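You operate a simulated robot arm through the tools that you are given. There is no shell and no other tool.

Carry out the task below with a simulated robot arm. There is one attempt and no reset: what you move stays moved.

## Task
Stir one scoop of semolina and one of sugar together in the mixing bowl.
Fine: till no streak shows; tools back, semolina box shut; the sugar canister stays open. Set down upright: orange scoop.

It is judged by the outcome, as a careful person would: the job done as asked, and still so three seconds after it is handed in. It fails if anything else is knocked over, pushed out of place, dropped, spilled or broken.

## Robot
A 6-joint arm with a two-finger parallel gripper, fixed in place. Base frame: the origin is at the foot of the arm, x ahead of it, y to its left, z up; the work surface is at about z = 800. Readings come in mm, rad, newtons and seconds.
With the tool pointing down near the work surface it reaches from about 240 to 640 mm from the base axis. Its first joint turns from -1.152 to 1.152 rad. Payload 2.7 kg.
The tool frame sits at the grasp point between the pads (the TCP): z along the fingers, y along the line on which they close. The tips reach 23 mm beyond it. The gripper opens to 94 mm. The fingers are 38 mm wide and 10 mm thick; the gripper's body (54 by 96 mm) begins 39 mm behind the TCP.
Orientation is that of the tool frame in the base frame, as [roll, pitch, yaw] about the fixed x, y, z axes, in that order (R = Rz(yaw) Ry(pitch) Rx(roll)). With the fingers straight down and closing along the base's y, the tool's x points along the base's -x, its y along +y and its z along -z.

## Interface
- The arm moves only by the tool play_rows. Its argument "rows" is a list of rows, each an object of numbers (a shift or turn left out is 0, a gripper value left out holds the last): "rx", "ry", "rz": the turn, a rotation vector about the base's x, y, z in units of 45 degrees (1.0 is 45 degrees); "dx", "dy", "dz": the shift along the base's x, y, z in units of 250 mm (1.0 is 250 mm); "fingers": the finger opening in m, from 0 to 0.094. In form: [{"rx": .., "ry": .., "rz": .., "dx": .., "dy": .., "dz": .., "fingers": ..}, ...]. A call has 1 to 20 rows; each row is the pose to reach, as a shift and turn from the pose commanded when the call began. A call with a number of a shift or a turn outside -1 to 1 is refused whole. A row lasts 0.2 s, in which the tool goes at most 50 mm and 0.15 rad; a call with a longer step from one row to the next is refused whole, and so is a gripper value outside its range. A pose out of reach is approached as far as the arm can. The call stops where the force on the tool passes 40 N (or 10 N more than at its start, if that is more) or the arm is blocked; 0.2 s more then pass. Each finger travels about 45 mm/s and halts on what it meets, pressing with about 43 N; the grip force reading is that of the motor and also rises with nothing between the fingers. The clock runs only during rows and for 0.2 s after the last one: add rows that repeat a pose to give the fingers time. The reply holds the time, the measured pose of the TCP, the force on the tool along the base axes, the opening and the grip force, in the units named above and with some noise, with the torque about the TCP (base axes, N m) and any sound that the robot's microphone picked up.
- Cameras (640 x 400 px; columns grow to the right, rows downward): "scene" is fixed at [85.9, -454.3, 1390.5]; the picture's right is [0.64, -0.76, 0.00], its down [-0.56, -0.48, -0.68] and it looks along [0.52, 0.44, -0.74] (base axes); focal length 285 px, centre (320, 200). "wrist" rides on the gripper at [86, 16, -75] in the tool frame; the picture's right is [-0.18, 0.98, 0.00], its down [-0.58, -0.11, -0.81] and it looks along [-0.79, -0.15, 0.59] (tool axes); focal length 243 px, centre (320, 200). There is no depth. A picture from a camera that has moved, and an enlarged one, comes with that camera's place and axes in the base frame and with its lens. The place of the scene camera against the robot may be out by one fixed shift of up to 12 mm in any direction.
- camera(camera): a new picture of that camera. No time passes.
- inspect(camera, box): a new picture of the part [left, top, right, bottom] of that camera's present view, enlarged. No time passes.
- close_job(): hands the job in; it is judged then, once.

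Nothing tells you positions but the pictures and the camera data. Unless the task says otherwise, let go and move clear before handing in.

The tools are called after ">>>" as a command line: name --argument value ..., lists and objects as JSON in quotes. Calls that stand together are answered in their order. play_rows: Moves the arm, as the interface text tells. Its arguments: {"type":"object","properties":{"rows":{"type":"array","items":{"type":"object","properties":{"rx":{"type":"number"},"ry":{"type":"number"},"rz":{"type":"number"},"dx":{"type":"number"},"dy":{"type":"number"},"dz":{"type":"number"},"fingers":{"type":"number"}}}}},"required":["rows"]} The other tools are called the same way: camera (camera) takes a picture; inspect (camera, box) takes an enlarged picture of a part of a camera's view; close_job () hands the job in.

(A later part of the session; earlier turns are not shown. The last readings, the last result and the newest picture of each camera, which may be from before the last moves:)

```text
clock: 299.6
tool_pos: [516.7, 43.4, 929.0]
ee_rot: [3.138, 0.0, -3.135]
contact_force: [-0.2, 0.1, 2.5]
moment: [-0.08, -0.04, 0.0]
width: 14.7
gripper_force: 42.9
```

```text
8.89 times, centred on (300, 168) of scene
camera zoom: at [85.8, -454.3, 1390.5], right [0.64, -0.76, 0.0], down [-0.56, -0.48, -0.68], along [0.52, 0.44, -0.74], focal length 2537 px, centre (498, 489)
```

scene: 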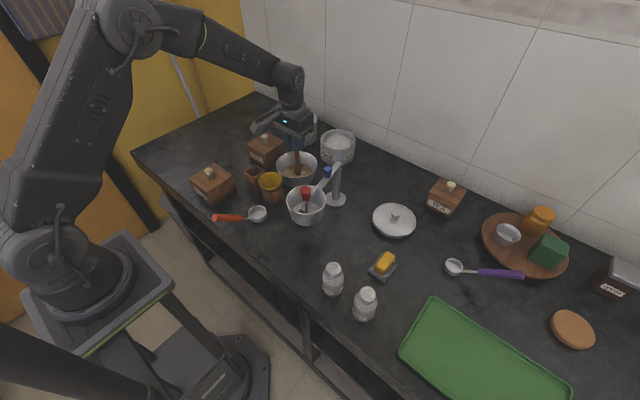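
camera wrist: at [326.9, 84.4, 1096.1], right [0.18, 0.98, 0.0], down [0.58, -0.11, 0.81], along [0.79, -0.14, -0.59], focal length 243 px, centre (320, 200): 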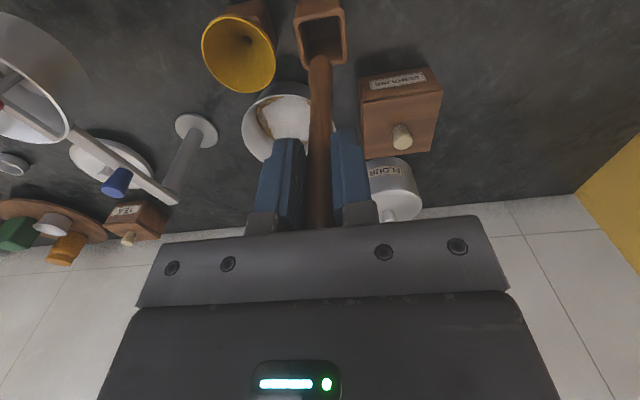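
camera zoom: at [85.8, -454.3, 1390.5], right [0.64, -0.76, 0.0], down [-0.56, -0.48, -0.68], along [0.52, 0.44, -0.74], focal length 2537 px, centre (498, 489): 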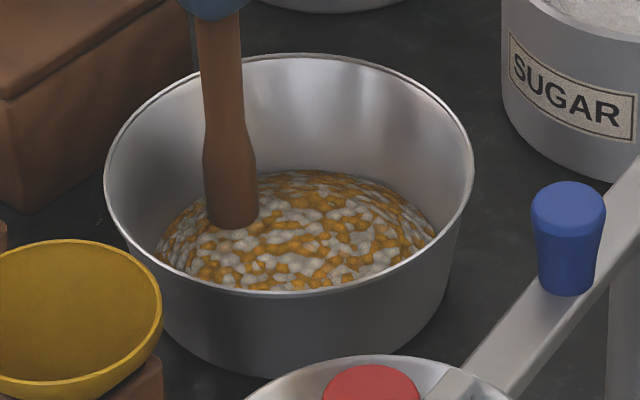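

>>> play_rows --rows '[{"dx": -0.068, "dy": -0.018, "dz": 0.006}, {"dx": -0.1178, "dy": -0.068, "dz": 0.006}, {"dx": -0.136, "dy": -0.136, "dz": 0.006}, {"dx": -0.1178, "dy": -0.204, "dz": 0.006}, {"dx": -0.068, "dy": -0.2538, "dz": 0.006}, {"dx": 0.0, "dy": -0.272, "dz": 0.006}, {"dx": 0.068, "dy": -0.2538, "dz": 0.006}, {"dx": 0.1178, "dy": -0.204, "dz": 0.006}, {"dx": 0.136, "dy": -0.136, "dz": 0.006}, {"dx": 0.1178, "dy": -0.068, "dz": 0.006}, {"dx": 0.068, "dy": -0.018, "dz": 0.006}, {"dx": 0.0, "dy": 0.0, "dz": 0.006}, {"dx": -0.068, "dy": -0.018, "dz": 0.006}, {"dx": -0.1178, "dy": -0.068, "dz": 0.006}, {"dx": -0.136, "dy": -0.136, "dz": 0.006}, {"dx": -0.1178, "dy": -0.204, "dz": 0.006}, {"dx": -0.068, "dy": -0.2538, "dz": 0.006}, {"dx": 0.0, "dy": -0.272, "dz": 0.006}, {"dx": 0.0, "dy": -0.2, "dz": 0.006}, {"dx": 0.0, "dy": -0.136, "dz": 0.006}]'

>>> inspect --camera "wrist" --box '[260, 0, 380, 110]'

>>> inspect --camera "scene" --box '[275, 145, 325, 190]'

```text
clock: 303.8
tool_pos: [518.3, 10.1, 930.2]
ee_rot: [3.137, 0.002, -3.134]
contact_force: [0.2, 0.4, -0.2]
moment: [-0.02, 0.01, 0.02]
width: 14.8
gripper_force: 42.8
```

```text
3.64 times, centred on (320, 55) of wrist
camera zoom: at [432.3, 25.6, 1004.6], right [0.18, 0.98, 0.0], down [0.58, -0.11, 0.81], along [0.79, -0.14, -0.59], focal length 882 px, centre (320, 727)
```

zoom: 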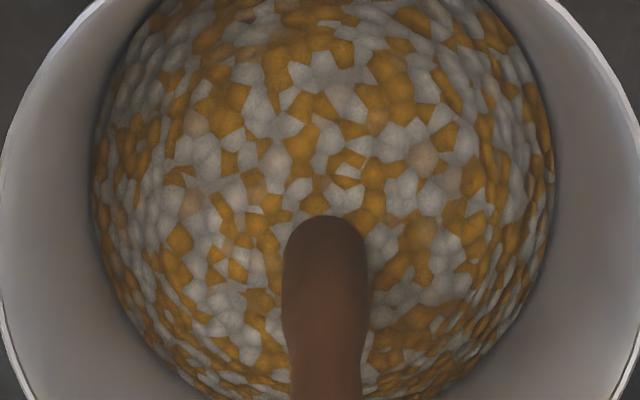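

```text
8.89 times, centred on (300, 168) of scene
camera zoom: at [85.9, -454.3, 1390.5], right [0.64, -0.76, 0.0], down [-0.56, -0.48, -0.68], along [0.52, 0.44, -0.74], focal length 2537 px, centre (498, 489)
```

zoom: 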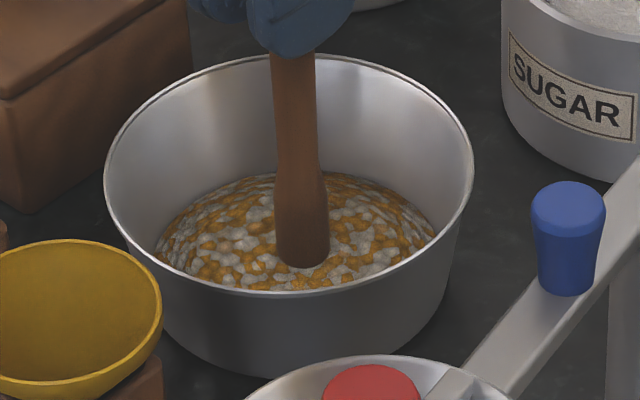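

I'll compare more rigorously: take a high-zoom reference of one patch of the mixture, stir more, then look again at the same patch.

>>> inspect --camera "wrist" --box '[300, 0, 370, 50]'

>>> play_rows --rows '[{"dx": 0.05, "dy": 0.0}, {"dx": 0.1, "dy": 0.0}, {"dx": 0.071, "dy": 0.071}, {"dx": 0.0, "dy": 0.1}, {"dx": -0.071, "dy": 0.071}, {"dx": -0.1, "dy": 0.0}, {"dx": -0.071, "dy": -0.071}, {"dx": 0.0, "dy": -0.1}, {"dx": 0.071, "dy": -0.071}, {"dx": 0.1, "dy": 0.0}, {"dx": 0.071, "dy": 0.071}, {"dx": 0.0, "dy": 0.1}, {"dx": -0.071, "dy": 0.071}, {"dx": -0.1, "dy": 0.0}, {"dx": -0.071, "dy": -0.071}, {"dx": 0.0, "dy": -0.1}, {"dx": 0.071, "dy": -0.071}, {"dx": 0.1, "dy": 0.0}, {"dx": 0.05, "dy": 0.03}, {"dx": 0.0, "dy": 0.0}]'

>>> play_rows --rows '[{"dx": 0.05, "dy": 0.0}, {"dx": 0.1, "dy": 0.0}, {"dx": 0.071, "dy": 0.071}, {"dx": 0.0, "dy": 0.1}, {"dx": -0.071, "dy": 0.071}, {"dx": -0.1, "dy": 0.0}, {"dx": -0.071, "dy": -0.071}, {"dx": 0.0, "dy": -0.1}, {"dx": 0.071, "dy": -0.071}, {"dx": 0.1, "dy": 0.0}, {"dx": 0.071, "dy": 0.071}, {"dx": 0.0, "dy": 0.1}, {"dx": -0.071, "dy": 0.071}, {"dx": -0.1, "dy": 0.0}, {"dx": -0.071, "dy": -0.071}, {"dx": 0.0, "dy": -0.1}, {"dx": 0.071, "dy": -0.071}, {"dx": 0.1, "dy": 0.0}, {"dx": 0.05, "dy": 0.03}, {"dx": 0.0, "dy": 0.0}]'

>>> inspect --camera "wrist" --box '[300, 0, 370, 50]'

```text
8.00 times, centred on (335, 25) of wrist
camera zoom: at [432.3, 25.6, 1004.6], right [0.18, 0.98, 0.0], down [0.58, -0.11, 0.81], along [0.79, -0.14, -0.59], focal length 1941 px, centre (200, 1600)
```

zoom: 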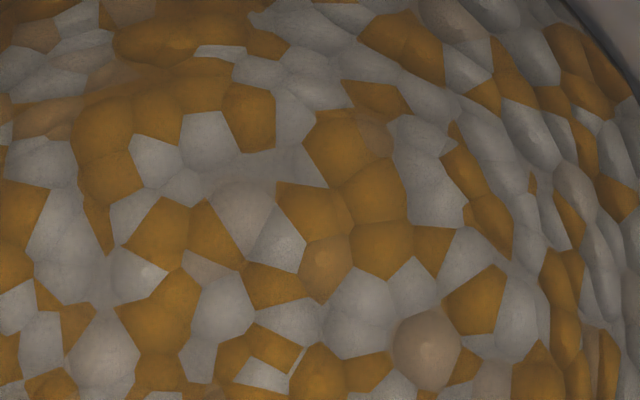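

```text
clock: 308.0
tool_pos: [516.7, 9.1, 932.3]
ee_rot: [3.139, 0.001, -3.134]
contact_force: [-0.6, 0.6, -0.7]
moment: [-0.01, -0.02, 0.0]
width: 14.6
gripper_force: 43.5
```

```text
clock: 312.2
tool_pos: [517.1, 7.0, 933.9]
ee_rot: [3.139, -0.001, -3.134]
contact_force: [-0.1, 0.7, -0.1]
moment: [0.01, 0.01, -0.01]
width: 14.8
gripper_force: 43.4
```

```text
8.00 times, centred on (335, 25) of wrist
camera zoom: at [431.4, 24.7, 1006.3], right [0.18, 0.98, 0.0], down [0.58, -0.11, 0.81], along [0.79, -0.14, -0.59], focal length 1941 px, centre (200, 1600)
```

zoom: 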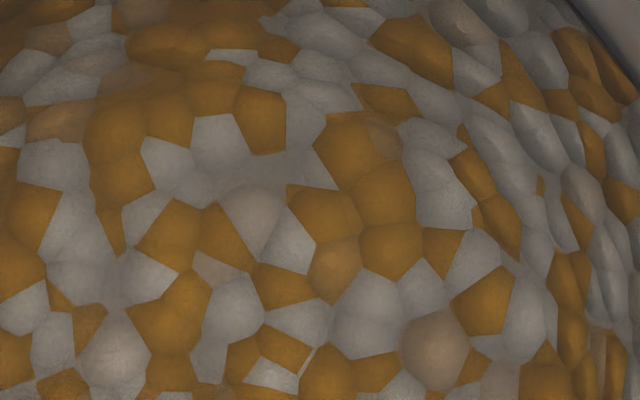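

Measured carefully, the spoon no longer changes the mix. I notice the stand's swing arm (about 142 mm) reaches exactly over this bowl from its post at (516,-134). I'll return the spoon to its crock first, then study the stand.

>>> play_rows --rows '[{"dz": 0.03}, {"dz": 0.08}, {"dz": 0.16}, {"dz": 0.25}, {"dz": 0.34}, {"dz": 0.37}, {"dx": -0.06, "dy": 0.034, "dz": 0.37}, {"dx": -0.16, "dy": 0.09, "dz": 0.37}, {"dx": -0.26, "dy": 0.147, "dz": 0.37}, {"dx": -0.35, "dy": 0.198, "dz": 0.37}, {"dx": -0.41, "dy": 0.232, "dz": 0.37}, {"dx": -0.4176, "dy": 0.236, "dz": 0.37}, {"dx": -0.4176, "dy": 0.236, "dz": 0.37}]'

>>> inspect --camera "scene" --box '[215, 100, 315, 200]'

>>> inspect --camera "wrist" --box '[220, 0, 420, 220]'

```text
clock: 315.0
tool_pos: [412.4, 67.5, 1023.5]
ee_rot: [3.138, -0.001, -3.135]
contact_force: [0.3, -0.4, -0.1]
moment: [0.0, -0.01, 0.0]
width: 14.6
gripper_force: 43.2
```

```text
4.00 times, centred on (265, 150) of scene
camera zoom: at [85.9, -454.3, 1390.5], right [0.64, -0.76, 0.0], down [-0.56, -0.48, -0.68], along [0.52, 0.44, -0.74], focal length 1142 px, centre (540, 400)
```

zoom: 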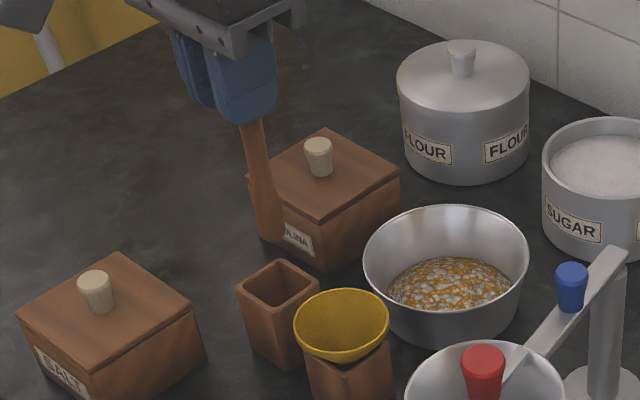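

```text
1.82 times, centred on (320, 110) of wrist
camera zoom: at [326.8, 82.8, 1097.5], right [0.18, 0.98, 0.0], down [0.58, -0.11, 0.81], along [0.79, -0.14, -0.59], focal length 441 px, centre (320, 364)
```

zoom: 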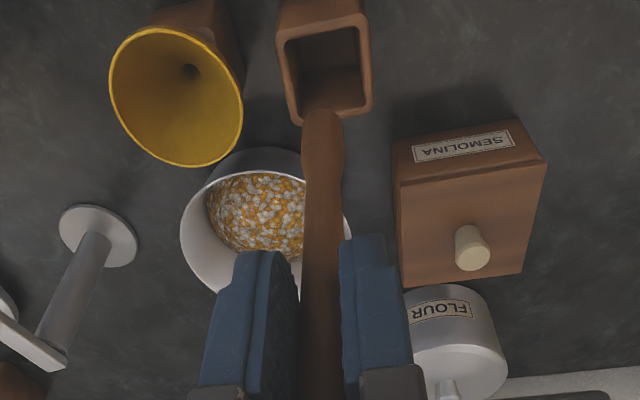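

>>> play_rows --rows '[{"dz": -0.06}, {"dz": -0.14}, {"dz": -0.22}, {"dz": -0.29}, {"dz": -0.335}, {"dz": -0.335}]'

>>> inspect --camera "scene" --box '[215, 110, 300, 200]'

>>> play_rows --rows '[{"dz": -0.01}, {"dz": -0.02}, {"dz": -0.03}, {"dz": -0.03}]'

```text
clock: 316.4
tool_pos: [413.2, 68.9, 940.5]
ee_rot: [3.137, -0.001, -3.136]
contact_force: [0.1, 0.5, -0.3]
moment: [0.01, 0.02, 0.02]
width: 14.7
gripper_force: 42.8
```

```text
4.44 times, centred on (258, 155) of scene
camera zoom: at [85.9, -454.3, 1390.5], right [0.64, -0.76, 0.0], down [-0.56, -0.48, -0.68], along [0.52, 0.44, -0.74], focal length 1269 px, centre (598, 400)
```

zoom: 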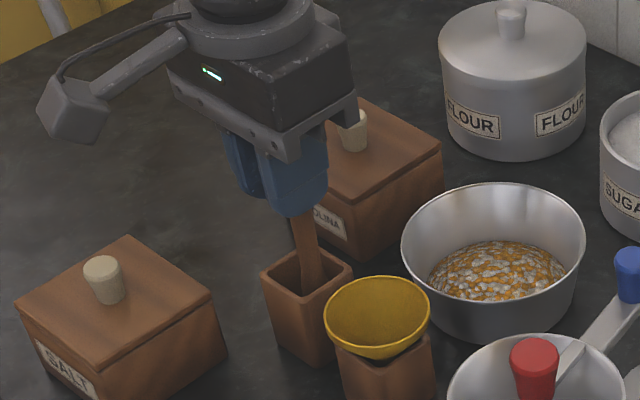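

```text
clock: 317.4
tool_pos: [412.8, 67.9, 932.4]
ee_rot: [3.137, 0.0, -3.134]
contact_force: [0.5, 0.3, -0.3]
moment: [0.03, 0.01, -0.01]
width: 14.6
gripper_force: 43.0
```

>>> play_rows --rows '[{"dz": -0.004}, {"dz": -0.008}, {"dz": -0.008}]'

>>> play_rows --rows '[{"dz": -0.004}, {"dz": -0.006}, {"dz": -0.006}]'

```text
clock: 318.2
tool_pos: [412.7, 67.5, 930.4]
ee_rot: [3.138, -0.001, -3.135]
contact_force: [-2.5, 1.4, 8.0]
moment: [0.18, 0.33, -0.01]
width: 14.4
gripper_force: 42.7
```

```text
clock: 319.0
tool_pos: [412.9, 67.8, 930.8]
ee_rot: [3.137, 0.005, -3.135]
contact_force: [-3.3, 1.7, 31.8]
moment: [0.12, 0.24, 0.03]
width: 15.0
gripper_force: 43.2
```

The spoon is at the crock floor. I'll back off slightly, release and rise clear.

>>> play_rows --rows '[{"dz": 0.007}, {"dz": 0.008, "fingers": 0.03}, {"dz": 0.008, "fingers": 0.05}, {"dz": 0.008, "fingers": 0.05}, {"dz": 0.1}, {"dz": 0.25}, {"dz": 0.42}, {"dz": 0.48}, {"dz": 0.48}]'

>>> inspect --camera "scene" --box '[215, 110, 300, 200]'

```text
clock: 321.0
tool_pos: [412.9, 69.0, 1048.6]
ee_rot: [3.138, 0.001, -3.134]
contact_force: [0.1, 0.0, 0.4]
moment: [0.0, -0.01, 0.0]
width: 50.0
gripper_force: 0.1
```

```text
4.44 times, centred on (258, 155) of scene
camera zoom: at [85.9, -454.3, 1390.5], right [0.64, -0.76, 0.0], down [-0.56, -0.48, -0.68], along [0.52, 0.44, -0.74], focal length 1269 px, centre (598, 400)
```

zoom: 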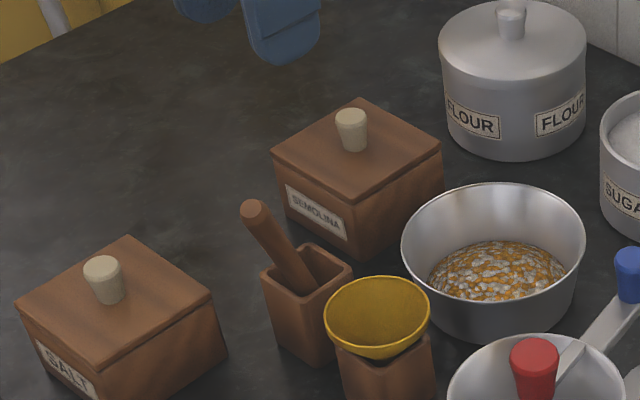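

The spoon is back in its crock. Now I'll look straight down into the stand's pot to understand it.

>>> play_rows --rows '[{"dx": 0.01, "dy": -0.14, "dz": 0.045, "ry": 0.15}, {"dx": 0.02, "dy": -0.3, "dz": 0.045, "ry": 0.31}, {"dx": 0.03, "dy": -0.46, "dz": 0.045, "ry": 0.47}, {"dx": 0.04, "dy": -0.62, "dz": 0.045, "ry": 0.63}, {"dx": 0.05, "dy": -0.78, "dz": 0.045, "ry": 0.79}, {"dx": 0.068, "dy": -0.876, "dz": 0.045, "ry": 0.94}, {"dx": 0.068, "dy": -0.876, "dz": 0.045, "ry": 0.94}]'

>>> camera --camera "wrist"

>>> inspect --camera "wrist" --box '[260, 50, 390, 180]'

```text
clock: 322.6
tool_pos: [430.2, -152.0, 1058.8]
ee_rot: [3.132, -0.74, -3.134]
contact_force: [0.0, 0.8, -0.1]
moment: [0.0, 0.0, -0.01]
width: 50.1
gripper_force: 0.1
```

```text
taken
camera wrist: at [417.4, -135.9, 1171.8], right [0.13, 0.98, -0.12], down [0.97, -0.11, 0.2], along [0.19, -0.14, -0.97], focal length 243 px, centre (320, 200)
```

wrist: 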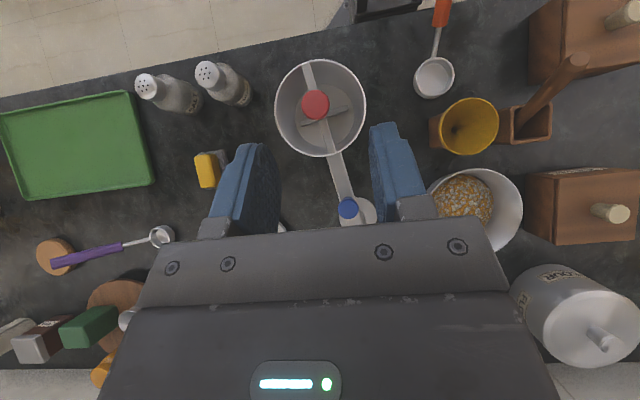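

```text
3.08 times, centred on (325, 115) of wrist
camera zoom: at [417.4, -135.9, 1171.8], right [0.13, 0.98, -0.12], down [0.97, -0.11, 0.2], along [0.19, -0.14, -0.97], focal length 746 px, centre (305, 462)
```

zoom: 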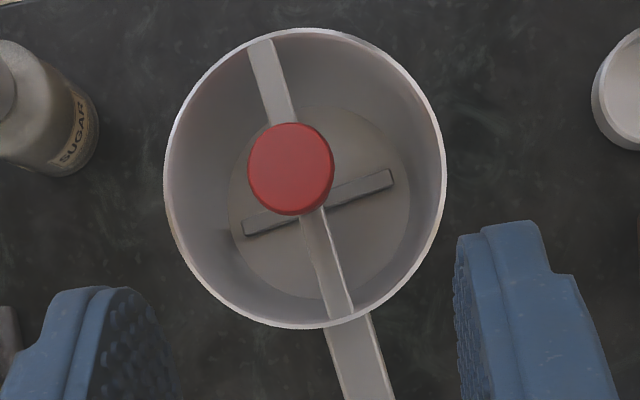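

The pot has a wiper bar over a screen-like floor, so it's a sifter; not for stirring. Looking back at my images, the few blended cells all lie on the ring I stirred most, so mixing looks local to the spoon's path. I need the spoon again for a denser pattern; first I'll see how it leans.

>>> play_rows --rows '[{"dx": -0.05, "dy": 0.14, "ry": -0.16}, {"dx": -0.1, "dy": 0.3, "ry": -0.32}, {"dx": -0.16, "dy": 0.46, "ry": -0.48}, {"dx": -0.22, "dy": 0.62, "ry": -0.64}, {"dx": -0.28, "dy": 0.76, "ry": -0.8}, {"dx": -0.34, "dy": 0.876, "ry": -0.94}, {"dx": -0.4, "dy": 0.876, "ry": -0.943}, {"dx": -0.4, "dy": 0.876, "ry": -0.943}]'

>>> camera --camera "wrist"

>>> inspect --camera "wrist" --box '[230, 20, 430, 200]'

>>> inspect --camera "scene" --box '[225, 135, 285, 195]'

```text
clock: 324.4
tool_pos: [330.8, 68.4, 1061.1]
ee_rot: [3.136, 0.002, -3.135]
contact_force: [0.1, -0.4, 0.3]
moment: [0.02, 0.0, 0.0]
width: 50.1
gripper_force: 0.0
```

```text
taken
camera wrist: at [244.7, 84.7, 1134.2], right [0.18, 0.98, 0.0], down [0.58, -0.11, 0.81], along [0.8, -0.14, -0.59], focal length 243 px, centre (320, 200)
```

wrist: 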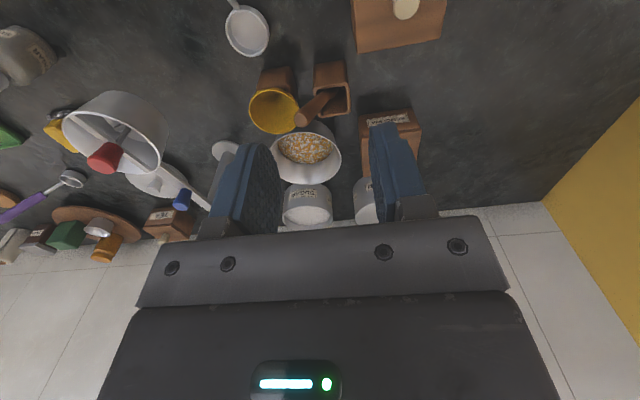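

```text
2.22 times, centred on (330, 110) of wrist
camera zoom: at [244.7, 84.7, 1134.2], right [0.18, 0.98, 0.0], down [0.58, -0.11, 0.81], along [0.8, -0.14, -0.59], focal length 539 px, centre (298, 400)
```

zoom: 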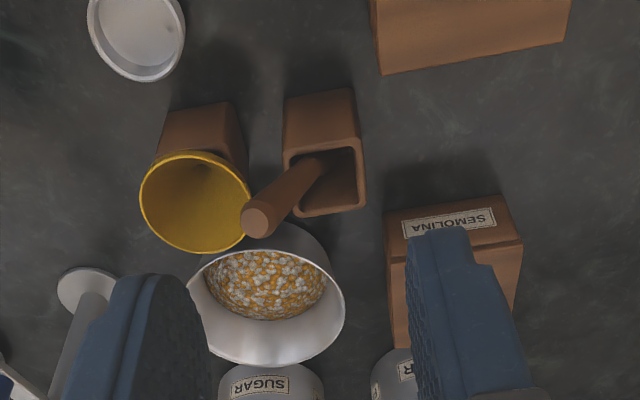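

```text
6.67 times, centred on (255, 165) of scene
camera zoom: at [85.9, -454.3, 1390.5], right [0.64, -0.76, 0.0], down [-0.56, -0.48, -0.68], along [0.52, 0.44, -0.74], focal length 1903 px, centre (753, 433)
```

zoom: 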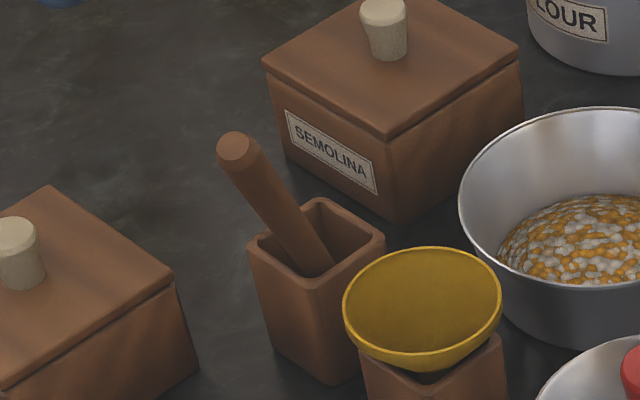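

The spoon rests safely in its crock. I'll look down into the bowl without the spoon in the way, to check the centre for any remaining white patch.

>>> play_rows --rows '[{"dx": 0.15, "dy": -0.06}, {"dx": 0.3, "dy": -0.12}, {"dx": 0.45, "dy": -0.18}, {"dx": 0.56, "dy": -0.24}, {"dx": 0.56, "dy": -0.24, "dz": -0.1}, {"dx": 0.56, "dy": -0.24, "dz": -0.1}]'

>>> camera --camera "wrist"

>>> inspect --camera "wrist" --box '[240, 0, 400, 130]'

>>> inspect --camera "scene" --box '[275, 145, 325, 190]'

```text
clock: 325.8
tool_pos: [470.7, 9.0, 1037.3]
ee_rot: [3.138, 0.002, -3.135]
contact_force: [-0.3, -0.1, 0.1]
moment: [0.02, 0.01, 0.0]
width: 50.1
gripper_force: 0.0
```

```text
taken
camera wrist: at [384.1, 25.1, 1110.7], right [0.18, 0.98, 0.0], down [0.58, -0.11, 0.81], along [0.79, -0.14, -0.59], focal length 243 px, centre (320, 200)
```

wrist: 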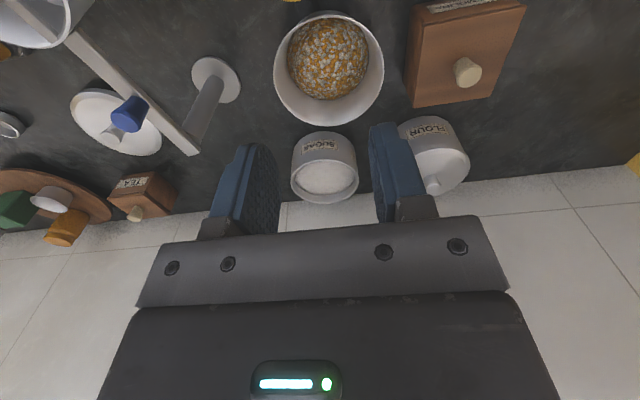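

```text
3.08 times, centred on (320, 65) of wrist
camera zoom: at [384.1, 25.1, 1110.7], right [0.18, 0.98, 0.0], down [0.58, -0.11, 0.81], along [0.79, -0.14, -0.59], focal length 746 px, centre (320, 615)
```

zoom: 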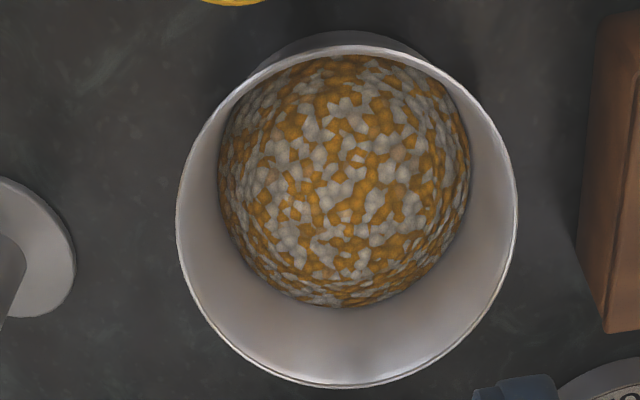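

```text
8.89 times, centred on (300, 168) of scene
camera zoom: at [85.9, -454.3, 1390.5], right [0.64, -0.76, 0.0], down [-0.56, -0.48, -0.68], along [0.52, 0.44, -0.74], focal length 2537 px, centre (498, 489)
```

zoom: 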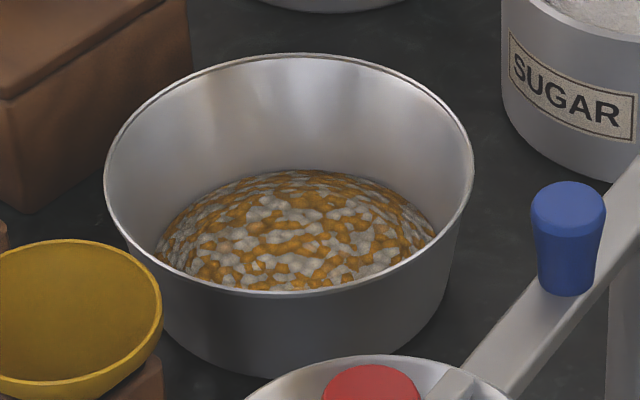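

No patch remains, but the mix is still two-toned. To settle whether mixing is local to the spoon's path, I'll pick the spoon up again (it leans about 26° with its top near (372,45,948)) and stir one small spot.

>>> play_rows --rows '[{"dx": -0.09, "dy": 0.02, "rx": 0.07, "ry": -0.09}, {"dx": -0.19, "dy": 0.04, "rx": 0.14, "ry": -0.18}, {"dx": -0.29, "dy": 0.06, "rx": 0.21, "ry": -0.27}, {"dx": -0.39, "dy": 0.08, "rx": 0.28, "ry": -0.36}, {"dx": -0.458, "dy": 0.098, "rx": 0.348, "ry": -0.454}, {"dx": -0.458, "dy": 0.098, "dz": -0.1, "rx": 0.348, "ry": -0.454}, {"dx": -0.458, "dy": 0.098, "dz": -0.195, "rx": 0.348, "ry": -0.454}, {"dx": -0.458, "dy": 0.098, "dz": -0.195, "rx": 0.348, "ry": -0.454}]'

>>> camera --camera "wrist"

>>> inspect --camera "scene" --box '[215, 100, 305, 190]'

```text
clock: 327.6
tool_pos: [355.7, 30.7, 987.8]
ee_rot: [2.856, 0.357, 3.096]
contact_force: [-0.3, -0.4, 0.3]
moment: [-0.01, 0.0, 0.02]
width: 50.2
gripper_force: 0.1
```

```text
taken
camera wrist: at [247.8, 31.3, 1027.3], right [0.12, 0.94, 0.32], down [0.27, -0.35, 0.9], along [0.96, -0.02, -0.29], focal length 243 px, centre (320, 200)
```

wrist: 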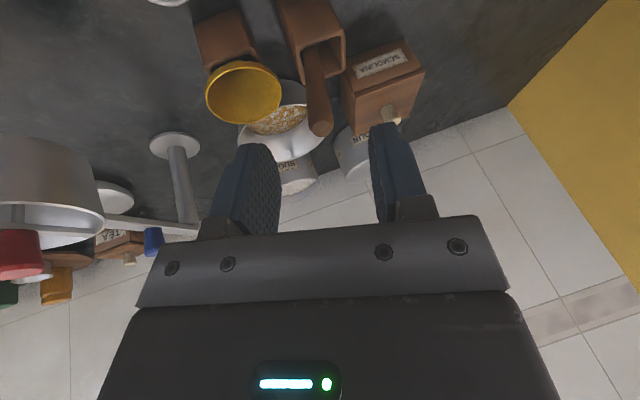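

```text
4.44 times, centred on (260, 145) of scene
camera zoom: at [85.9, -454.3, 1390.5], right [0.64, -0.76, 0.0], down [-0.56, -0.48, -0.68], along [0.52, 0.44, -0.74], focal length 1269 px, centre (587, 444)
```

zoom: 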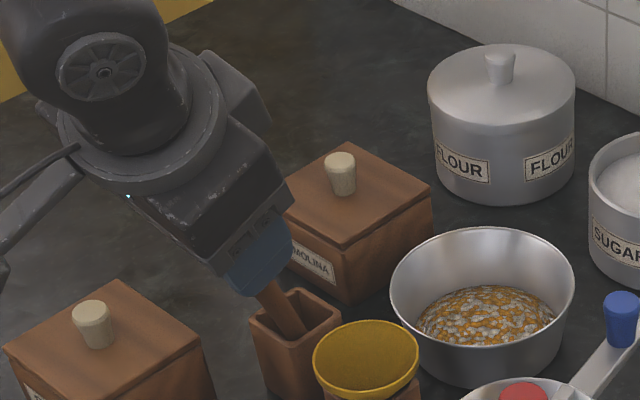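

The spoon lines up with the tool axis. Advancing along it and gripping.

>>> play_rows --rows '[{"dx": 0.032, "dy": 0.027, "dz": -0.083}, {"dx": 0.065, "dy": 0.054, "dz": -0.167}, {"dx": 0.097, "dy": 0.081, "dz": -0.25}, {"dx": 0.097, "dy": 0.081, "dz": -0.25}, {"dx": 0.097, "dy": 0.081, "dz": -0.25, "fingers": 0.03}, {"dx": 0.097, "dy": 0.081, "dz": -0.25, "fingers": 0.008}, {"dx": 0.097, "dy": 0.081, "dz": -0.25, "fingers": 0.008}, {"dx": 0.097, "dy": 0.081, "dz": -0.25, "fingers": 0.008}, {"dx": 0.097, "dy": 0.081, "dz": -0.25, "fingers": 0.008}]'

```text
clock: 329.6
tool_pos: [378.9, 49.1, 925.8]
ee_rot: [2.854, 0.356, 3.097]
contact_force: [1.1, -9.6, -2.8]
moment: [-1.15, 0.09, -0.42]
width: 14.7
gripper_force: 42.7
```

>>> play_rows --rows '[{"dx": -0.015, "dy": -0.012, "dz": 0.04}, {"dx": -0.046, "dy": -0.035, "dz": 0.119}, {"dx": -0.077, "dy": -0.059, "dz": 0.198}, {"dx": -0.107, "dy": -0.082, "dz": 0.277}, {"dx": -0.138, "dy": -0.105, "dz": 0.356}, {"dx": -0.153, "dy": -0.117, "dz": 0.396}, {"dx": -0.153, "dy": -0.117, "dz": 0.396}]'

>>> inspect --camera "scene" --box '[205, 90, 305, 200]'

```text
clock: 331.2
tool_pos: [340.9, 23.2, 1023.7]
ee_rot: [2.856, 0.354, 3.095]
contact_force: [0.1, -0.2, 0.6]
moment: [-0.01, 0.0, 0.03]
width: 14.5
gripper_force: 42.9
```

```text
3.64 times, centred on (255, 145) of scene
camera zoom: at [85.9, -454.3, 1390.5], right [0.64, -0.76, 0.0], down [-0.56, -0.48, -0.68], along [0.52, 0.44, -0.74], focal length 1038 px, centre (556, 400)
```

zoom: 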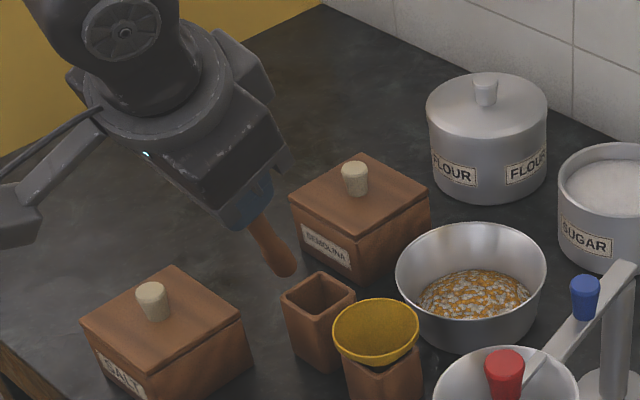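

>>> play_rows --rows '[{"dz": 0.08, "rx": -0.07, "ry": 0.091}, {"dx": 0.1, "dy": -0.01, "dz": 0.085, "rx": -0.14, "ry": 0.182}, {"dx": 0.24, "dy": -0.02, "dz": 0.085, "rx": -0.21, "ry": 0.272}, {"dx": 0.38, "dy": -0.03, "dz": 0.085, "rx": -0.28, "ry": 0.363}, {"dx": 0.52, "dy": -0.042, "dz": 0.085, "rx": -0.348, "ry": 0.454}, {"dx": 0.64, "dy": -0.052, "dz": 0.085, "rx": -0.348, "ry": 0.454}, {"dx": 0.704, "dy": -0.057, "dz": 0.085, "rx": -0.348, "ry": 0.454}, {"dx": 0.704, "dy": -0.057, "dz": 0.085, "rx": -0.348, "ry": 0.454}]'

>>> inspect --camera "wrist" --box '[220, 0, 420, 220]'

>>> inspect --camera "scene" --box '[225, 110, 335, 200]'

```text
clock: 333.0
tool_pos: [518.3, 8.6, 1042.3]
ee_rot: [3.138, 0.001, -3.133]
contact_force: [-0.6, -0.3, -0.1]
moment: [-0.02, 0.02, -0.02]
width: 14.9
gripper_force: 43.1
```

```text
1.82 times, centred on (320, 110) of wrist
camera zoom: at [432.2, 23.8, 1117.0], right [0.18, 0.98, 0.0], down [0.58, -0.11, 0.81], along [0.79, -0.14, -0.59], focal length 441 px, centre (320, 364)
```

zoom: 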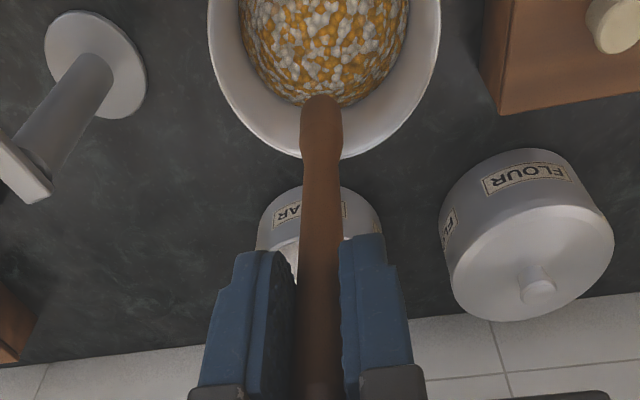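

```text
4.44 times, centred on (280, 155) of scene
camera zoom: at [85.9, -454.3, 1390.5], right [0.64, -0.76, 0.0], down [-0.56, -0.48, -0.68], along [0.52, 0.44, -0.74], focal length 1269 px, centre (498, 400)
```

zoom: 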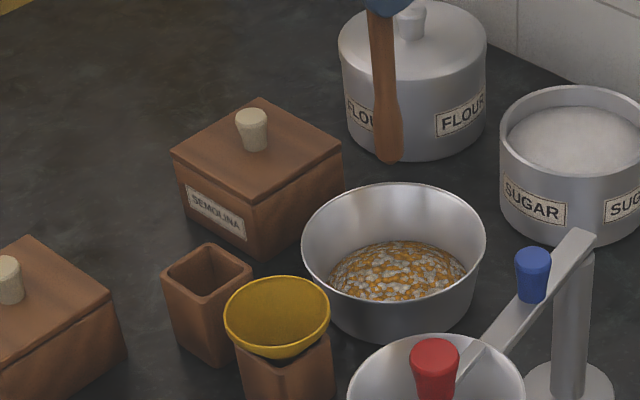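

Spoon upright over the bowl. I'll lower it, then work a small spot 15 mm toward the robot from centre, and compare that spot with my earlier close-up.

>>> play_rows --rows '[{"dz": -0.1}, {"dz": -0.2}, {"dz": -0.3}, {"dz": -0.38}, {"dz": -0.43}, {"dz": -0.43}]'

>>> play_rows --rows '[{"dx": -0.03}, {"dx": -0.06}, {"dx": -0.044, "dy": 0.0}, {"dx": -0.06, "dy": 0.016}, {"dx": -0.076, "dy": 0.0}, {"dx": -0.06, "dy": -0.016}, {"dx": -0.044, "dy": 0.0}, {"dx": -0.06, "dy": 0.016}, {"dx": -0.076, "dy": 0.0}, {"dx": -0.06, "dy": -0.016}, {"dx": -0.044, "dy": 0.0}, {"dx": -0.06, "dy": 0.016}, {"dx": -0.076, "dy": 0.0}, {"dx": -0.06, "dy": -0.016}, {"dx": -0.044, "dy": 0.0}, {"dx": -0.06, "dy": 0.016}, {"dx": -0.076, "dy": 0.0}, {"dx": -0.06, "dy": -0.016}, {"dx": -0.03}, {"dx": 0.0}]'

>>> play_rows --rows '[{"dx": -0.03}, {"dx": -0.06}, {"dx": -0.044, "dy": 0.0}, {"dx": -0.06, "dy": 0.016}, {"dx": -0.076, "dy": 0.0}, {"dx": -0.06, "dy": -0.016}, {"dx": -0.044, "dy": 0.0}, {"dx": -0.06, "dy": 0.016}, {"dx": -0.076, "dy": 0.0}, {"dx": -0.06, "dy": -0.016}, {"dx": -0.044, "dy": 0.0}, {"dx": -0.06, "dy": 0.016}, {"dx": -0.076, "dy": 0.0}, {"dx": -0.06, "dy": -0.016}, {"dx": -0.044, "dy": 0.0}, {"dx": -0.06, "dy": 0.016}, {"dx": -0.076, "dy": 0.0}, {"dx": -0.06, "dy": -0.016}, {"dx": -0.03}, {"dx": 0.0}]'

>>> inspect --camera "wrist" --box '[300, 0, 370, 50]'

>>> inspect --camera "wrist" --box '[260, 0, 380, 110]'

```text
clock: 334.4
tool_pos: [517.9, 7.9, 934.9]
ee_rot: [3.137, 0.001, -3.134]
contact_force: [-1.2, 0.5, -1.2]
moment: [-0.02, -0.03, 0.0]
width: 14.7
gripper_force: 42.5
```

```text
clock: 338.6
tool_pos: [517.2, 8.6, 935.4]
ee_rot: [3.139, 0.002, -3.135]
contact_force: [0.3, -0.2, 1.0]
moment: [-0.02, 0.0, -0.03]
width: 14.7
gripper_force: 42.8
```

```text
clock: 342.8
tool_pos: [516.1, 9.1, 937.7]
ee_rot: [3.139, 0.001, -3.134]
contact_force: [-0.8, 0.4, -0.9]
moment: [-0.02, 0.03, -0.01]
width: 14.7
gripper_force: 43.1
```

```text
8.00 times, centred on (335, 25) of wrist
camera zoom: at [430.7, 25.2, 1010.6], right [0.18, 0.98, 0.0], down [0.58, -0.11, 0.81], along [0.79, -0.14, -0.59], focal length 1941 px, centre (200, 1600)
```

zoom: 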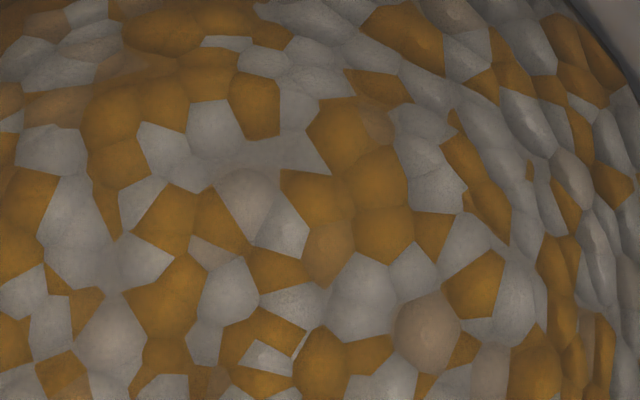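

```text
3.64 times, centred on (320, 55) of wrist
camera zoom: at [430.7, 25.2, 1010.6], right [0.18, 0.98, 0.0], down [0.58, -0.11, 0.81], along [0.79, -0.14, -0.59], focal length 882 px, centre (320, 727)
```

zoom: 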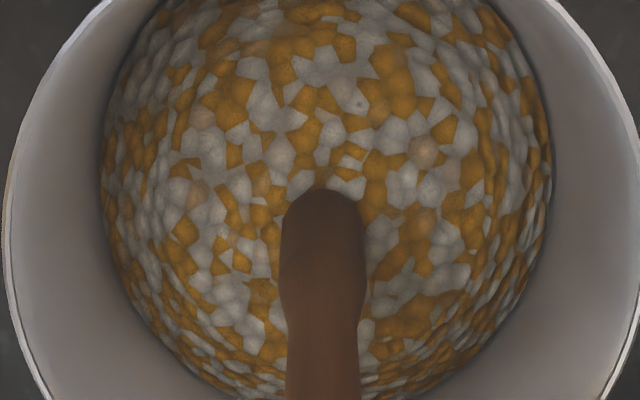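

That spot did not change, so mixing isn't local either. One more variable to try is stirring speed: a few faster turns, still well inside the bowl.

>>> play_rows --rows '[{"dx": 0.06, "dy": 0.0, "dz": -0.012}, {"dx": 0.12, "dy": 0.0, "dz": -0.012}, {"dx": 0.0, "dy": 0.12, "dz": -0.012}, {"dx": -0.12, "dy": 0.0, "dz": -0.012}, {"dx": 0.0, "dy": -0.12, "dz": -0.012}, {"dx": 0.12, "dy": 0.0, "dz": -0.012}, {"dx": 0.0, "dy": 0.12, "dz": -0.012}, {"dx": -0.12, "dy": 0.0, "dz": -0.012}, {"dx": 0.0, "dy": -0.12, "dz": -0.012}, {"dx": 0.12, "dy": 0.0, "dz": -0.012}, {"dx": 0.0, "dy": 0.12, "dz": -0.012}, {"dx": -0.12, "dy": 0.0, "dz": -0.012}, {"dx": 0.0, "dy": -0.12, "dz": -0.012}, {"dx": 0.12, "dy": 0.0, "dz": -0.012}, {"dx": 0.0, "dy": 0.12, "dz": -0.012}, {"dx": -0.12, "dy": 0.0, "dz": -0.012}, {"dx": 0.0, "dy": -0.12, "dz": -0.012}, {"dx": 0.1, "dy": 0.0, "dz": -0.012}, {"dx": 0.03, "dy": 0.03, "dz": -0.012}, {"dx": 0.0, "dy": 0.0, "dz": -0.012}]'

>>> inspect --camera "wrist" --box '[260, 0, 380, 110]'

>>> inspect --camera "scene" --box '[265, 135, 335, 195]'

```text
clock: 347.0
tool_pos: [515.9, 9.0, 934.5]
ee_rot: [3.139, 0.002, -3.136]
contact_force: [0.0, 0.3, -0.5]
moment: [-0.01, -0.01, 0.02]
width: 14.9
gripper_force: 43.0
```

```text
3.64 times, centred on (320, 55) of wrist
camera zoom: at [431.3, 25.4, 1008.4], right [0.18, 0.98, 0.0], down [0.58, -0.11, 0.81], along [0.79, -0.14, -0.59], focal length 882 px, centre (320, 727)
```

zoom: 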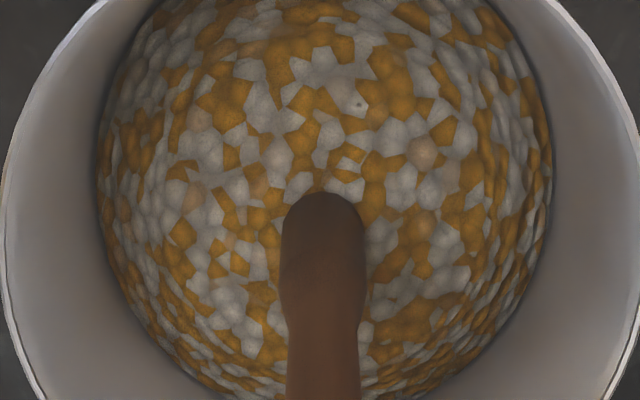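

```text
6.67 times, centred on (300, 165) of scene
camera zoom: at [85.9, -454.3, 1390.5], right [0.64, -0.76, 0.0], down [-0.56, -0.48, -0.68], along [0.52, 0.44, -0.74], focal length 1903 px, centre (453, 433)
```

zoom: 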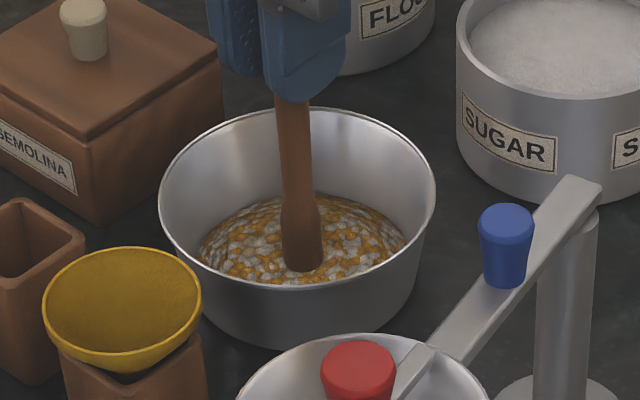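

Speed makes no difference either. The two-tone grain texture has been the same ever since sugar met semolina, and the white streak that was on it has shrunk to nothing. I take the stirring as complete and will return the spoon to its crock.

>>> play_rows --rows '[{"dz": 0.04}, {"dz": 0.12}, {"dz": 0.22}, {"dz": 0.32}, {"dz": 0.42}, {"dz": 0.44}, {"dx": -0.08, "dy": 0.045, "dz": 0.44}, {"dx": -0.18, "dy": 0.102, "dz": 0.44}, {"dx": -0.28, "dy": 0.159, "dz": 0.44}, {"dx": -0.37, "dy": 0.21, "dz": 0.44}, {"dx": -0.418, "dy": 0.238, "dz": 0.44}, {"dx": -0.418, "dy": 0.238, "dz": 0.44}]'

>>> inspect --camera "wrist" --box '[220, 0, 420, 220]'

>>> inspect --camera "scene" --box '[215, 100, 315, 200]'

```text
clock: 349.6
tool_pos: [413.5, 67.8, 1043.4]
ee_rot: [3.138, 0.002, -3.134]
contact_force: [0.4, -0.2, -0.7]
moment: [0.01, -0.02, 0.03]
width: 14.6
gripper_force: 43.1
```

```text
1.82 times, centred on (320, 110) of wrist
camera zoom: at [326.5, 84.0, 1116.8], right [0.18, 0.98, 0.0], down [0.58, -0.11, 0.81], along [0.79, -0.14, -0.59], focal length 441 px, centre (320, 364)
```

zoom: 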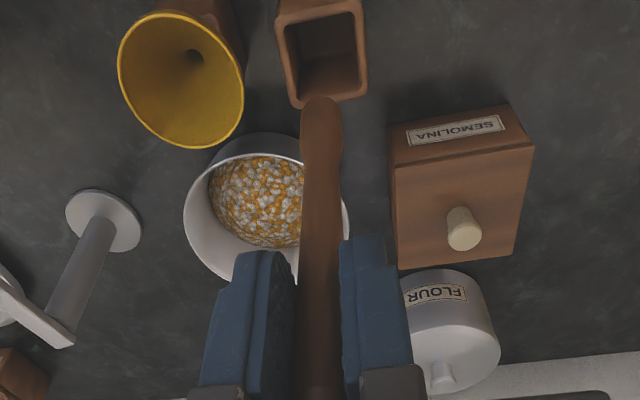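

```text
4.00 times, centred on (265, 150) of scene
camera zoom: at [85.9, -454.3, 1390.5], right [0.64, -0.76, 0.0], down [-0.56, -0.48, -0.68], along [0.52, 0.44, -0.74], focal length 1142 px, centre (540, 400)
```

zoom: 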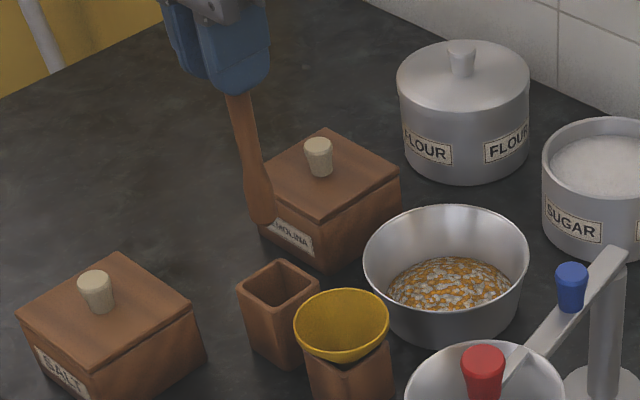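

I'll lower the spoon carefully into its crock, as upright as possible.

>>> play_rows --rows '[{"dz": -0.08}, {"dz": -0.18}, {"dz": -0.28}, {"dz": -0.36}, {"dz": -0.4}, {"dz": -0.42}, {"dz": -0.42}]'

>>> play_rows --rows '[{"dz": -0.006}, {"dz": -0.012}, {"dz": -0.012}]'

>>> inspect --camera "scene" --box '[225, 130, 295, 195]'

```text
clock: 351.2
tool_pos: [412.7, 68.1, 938.9]
ee_rot: [3.137, 0.002, -3.136]
contact_force: [-0.7, 0.1, -0.3]
moment: [0.02, -0.04, -0.04]
width: 14.9
gripper_force: 42.9
```

```text
clock: 352.0
tool_pos: [412.8, 67.8, 936.1]
ee_rot: [3.137, 0.002, -3.136]
contact_force: [-0.1, 1.1, 0.6]
moment: [0.04, 0.02, 0.02]
width: 14.8
gripper_force: 43.2
```

```text
6.15 times, centred on (260, 162) of scene
camera zoom: at [85.9, -454.3, 1390.5], right [0.64, -0.76, 0.0], down [-0.56, -0.48, -0.68], along [0.52, 0.44, -0.74], focal length 1756 px, centre (689, 431)
```

zoom: 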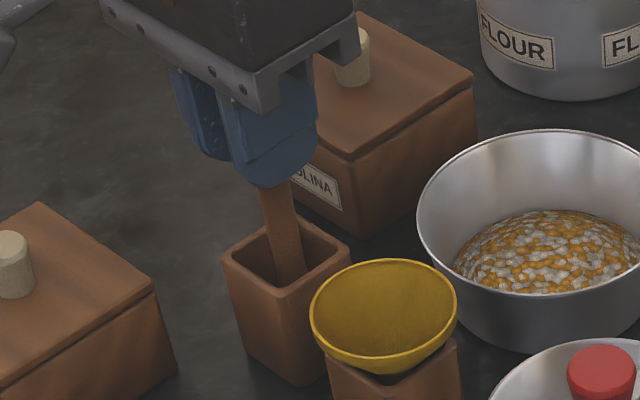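

>>> play_rows --rows '[{"dz": -0.004}, {"dz": -0.008}, {"dz": -0.008}]'

>>> play_rows --rows '[{"dz": -0.004}, {"dz": -0.006}, {"dz": -0.006}]'

```text
clock: 352.8
tool_pos: [413.1, 68.6, 935.5]
ee_rot: [3.138, 0.004, -3.136]
contact_force: [-5.8, -1.6, 28.0]
moment: [-0.21, 0.66, -0.03]
width: 14.7
gripper_force: 43.6
```

```text
clock: 353.6
tool_pos: [413.4, 69.4, 934.3]
ee_rot: [3.138, 0.008, -3.136]
contact_force: [1.2, -1.6, 32.1]
moment: [-0.28, -0.24, 0.0]
width: 14.7
gripper_force: 43.3
```

>>> play_rows --rows '[{"dz": 0.008}, {"dz": 0.012}, {"dz": 0.012, "fingers": 0.016}, {"dz": 0.012, "fingers": 0.018}, {"dz": 0.012, "fingers": 0.02}, {"dz": 0.012, "fingers": 0.023}, {"dz": 0.012, "fingers": 0.026}, {"dz": 0.012, "fingers": 0.03}, {"dz": 0.012, "fingers": 0.04}, {"dz": 0.012, "fingers": 0.05}, {"dz": 0.012, "fingers": 0.05}]'

>>> inspect --camera "wrist" --box '[220, 0, 420, 220]'

```text
clock: 356.0
tool_pos: [411.9, 68.9, 935.7]
ee_rot: [3.138, 0.001, -3.136]
contact_force: [-0.1, 0.6, 0.0]
moment: [-0.03, 0.02, -0.04]
width: 50.0
gripper_force: 0.0
```

```text
1.82 times, centred on (320, 110) of wrist
camera zoom: at [326.6, 85.1, 1009.0], right [0.18, 0.98, 0.0], down [0.58, -0.11, 0.81], along [0.79, -0.14, -0.59], focal length 441 px, centre (320, 364)
```

zoom: 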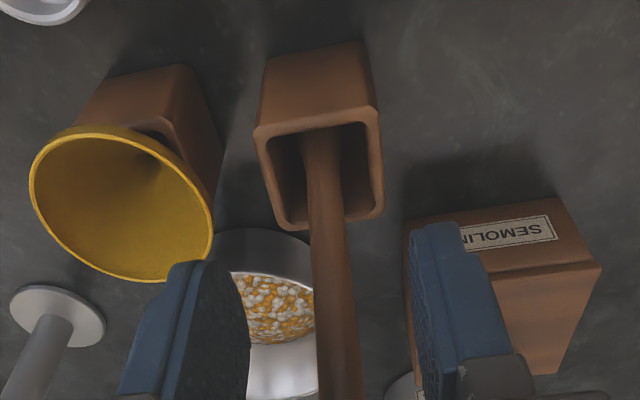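

>>> play_rows --rows '[{"dz": 0.06}, {"dz": 0.15}, {"dz": 0.28}, {"dz": 0.4}, {"dz": 0.45}, {"dz": 0.45}]'

>>> inspect --camera "scene" --box '[225, 130, 295, 195]'

```text
clock: 357.4
tool_pos: [411.5, 69.7, 1047.1]
ee_rot: [3.136, 0.002, -3.137]
contact_force: [0.2, -0.4, 0.1]
moment: [0.0, 0.02, 0.02]
width: 49.8
gripper_force: 0.1
```

```text
6.15 times, centred on (260, 162) of scene
camera zoom: at [85.9, -454.3, 1390.5], right [0.64, -0.76, 0.0], down [-0.56, -0.48, -0.68], along [0.52, 0.44, -0.74], focal length 1756 px, centre (689, 431)
```

zoom: 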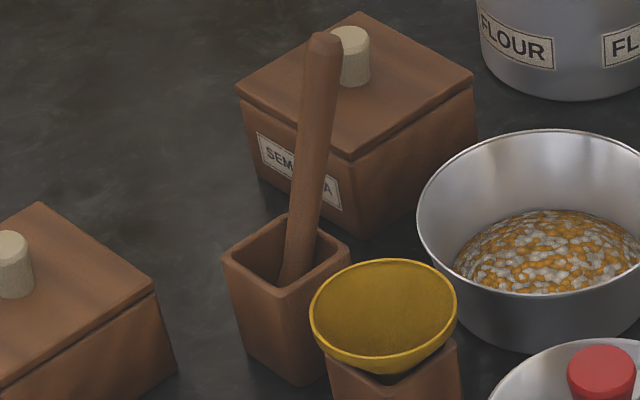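

The spoon is back in its crock. One doubt remains about the stand's role, so I'll carefully check whether its red knob turns at all: first move above it.

>>> play_rows --rows '[{"dx": -0.02, "dy": -0.15}, {"dx": -0.044, "dy": -0.31}, {"dx": -0.067, "dy": -0.47}, {"dx": -0.09, "dy": -0.63}, {"dx": -0.113, "dy": -0.79}, {"dx": -0.13, "dy": -0.9}, {"dx": -0.132, "dy": -0.915}, {"dx": -0.132, "dy": -0.915, "dz": -0.1}, {"dx": -0.132, "dy": -0.915, "dz": -0.16}, {"dx": -0.132, "dy": -0.915, "dz": -0.16}]'

>>> camera --camera "wrist"

>>> inspect --camera "wrist" --box '[240, 80, 400, 230]'

```text
clock: 359.6
tool_pos: [380.6, -160.6, 1008.5]
ee_rot: [3.138, 0.001, -3.134]
contact_force: [-0.2, -0.5, -0.3]
moment: [-0.01, 0.0, 0.0]
width: 50.3
gripper_force: 0.0
```

```text
taken
camera wrist: at [294.7, -144.6, 1082.0], right [0.18, 0.98, 0.0], down [0.58, -0.11, 0.81], along [0.79, -0.14, -0.59], focal length 243 px, centre (320, 200)
```

wrist: 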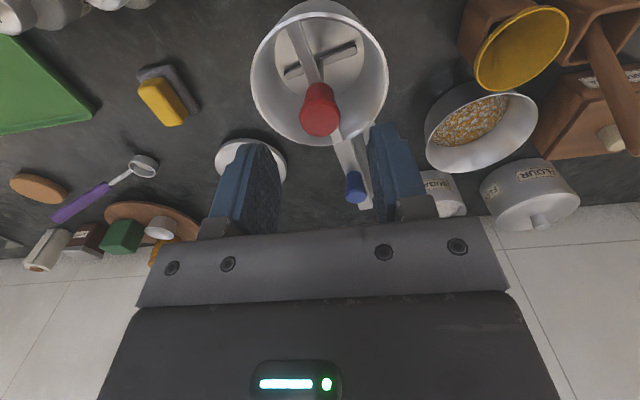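

```text
2.67 times, centred on (320, 155) of wrist
camera zoom: at [294.7, -144.6, 1082.0], right [0.18, 0.98, 0.0], down [0.58, -0.11, 0.81], along [0.79, -0.14, -0.59], focal length 647 px, centre (320, 320)
```

zoom: 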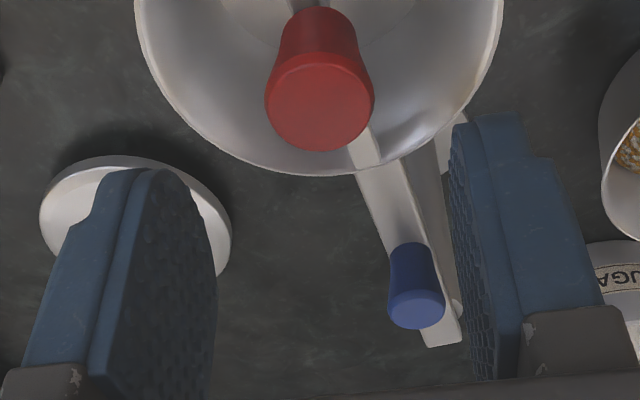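

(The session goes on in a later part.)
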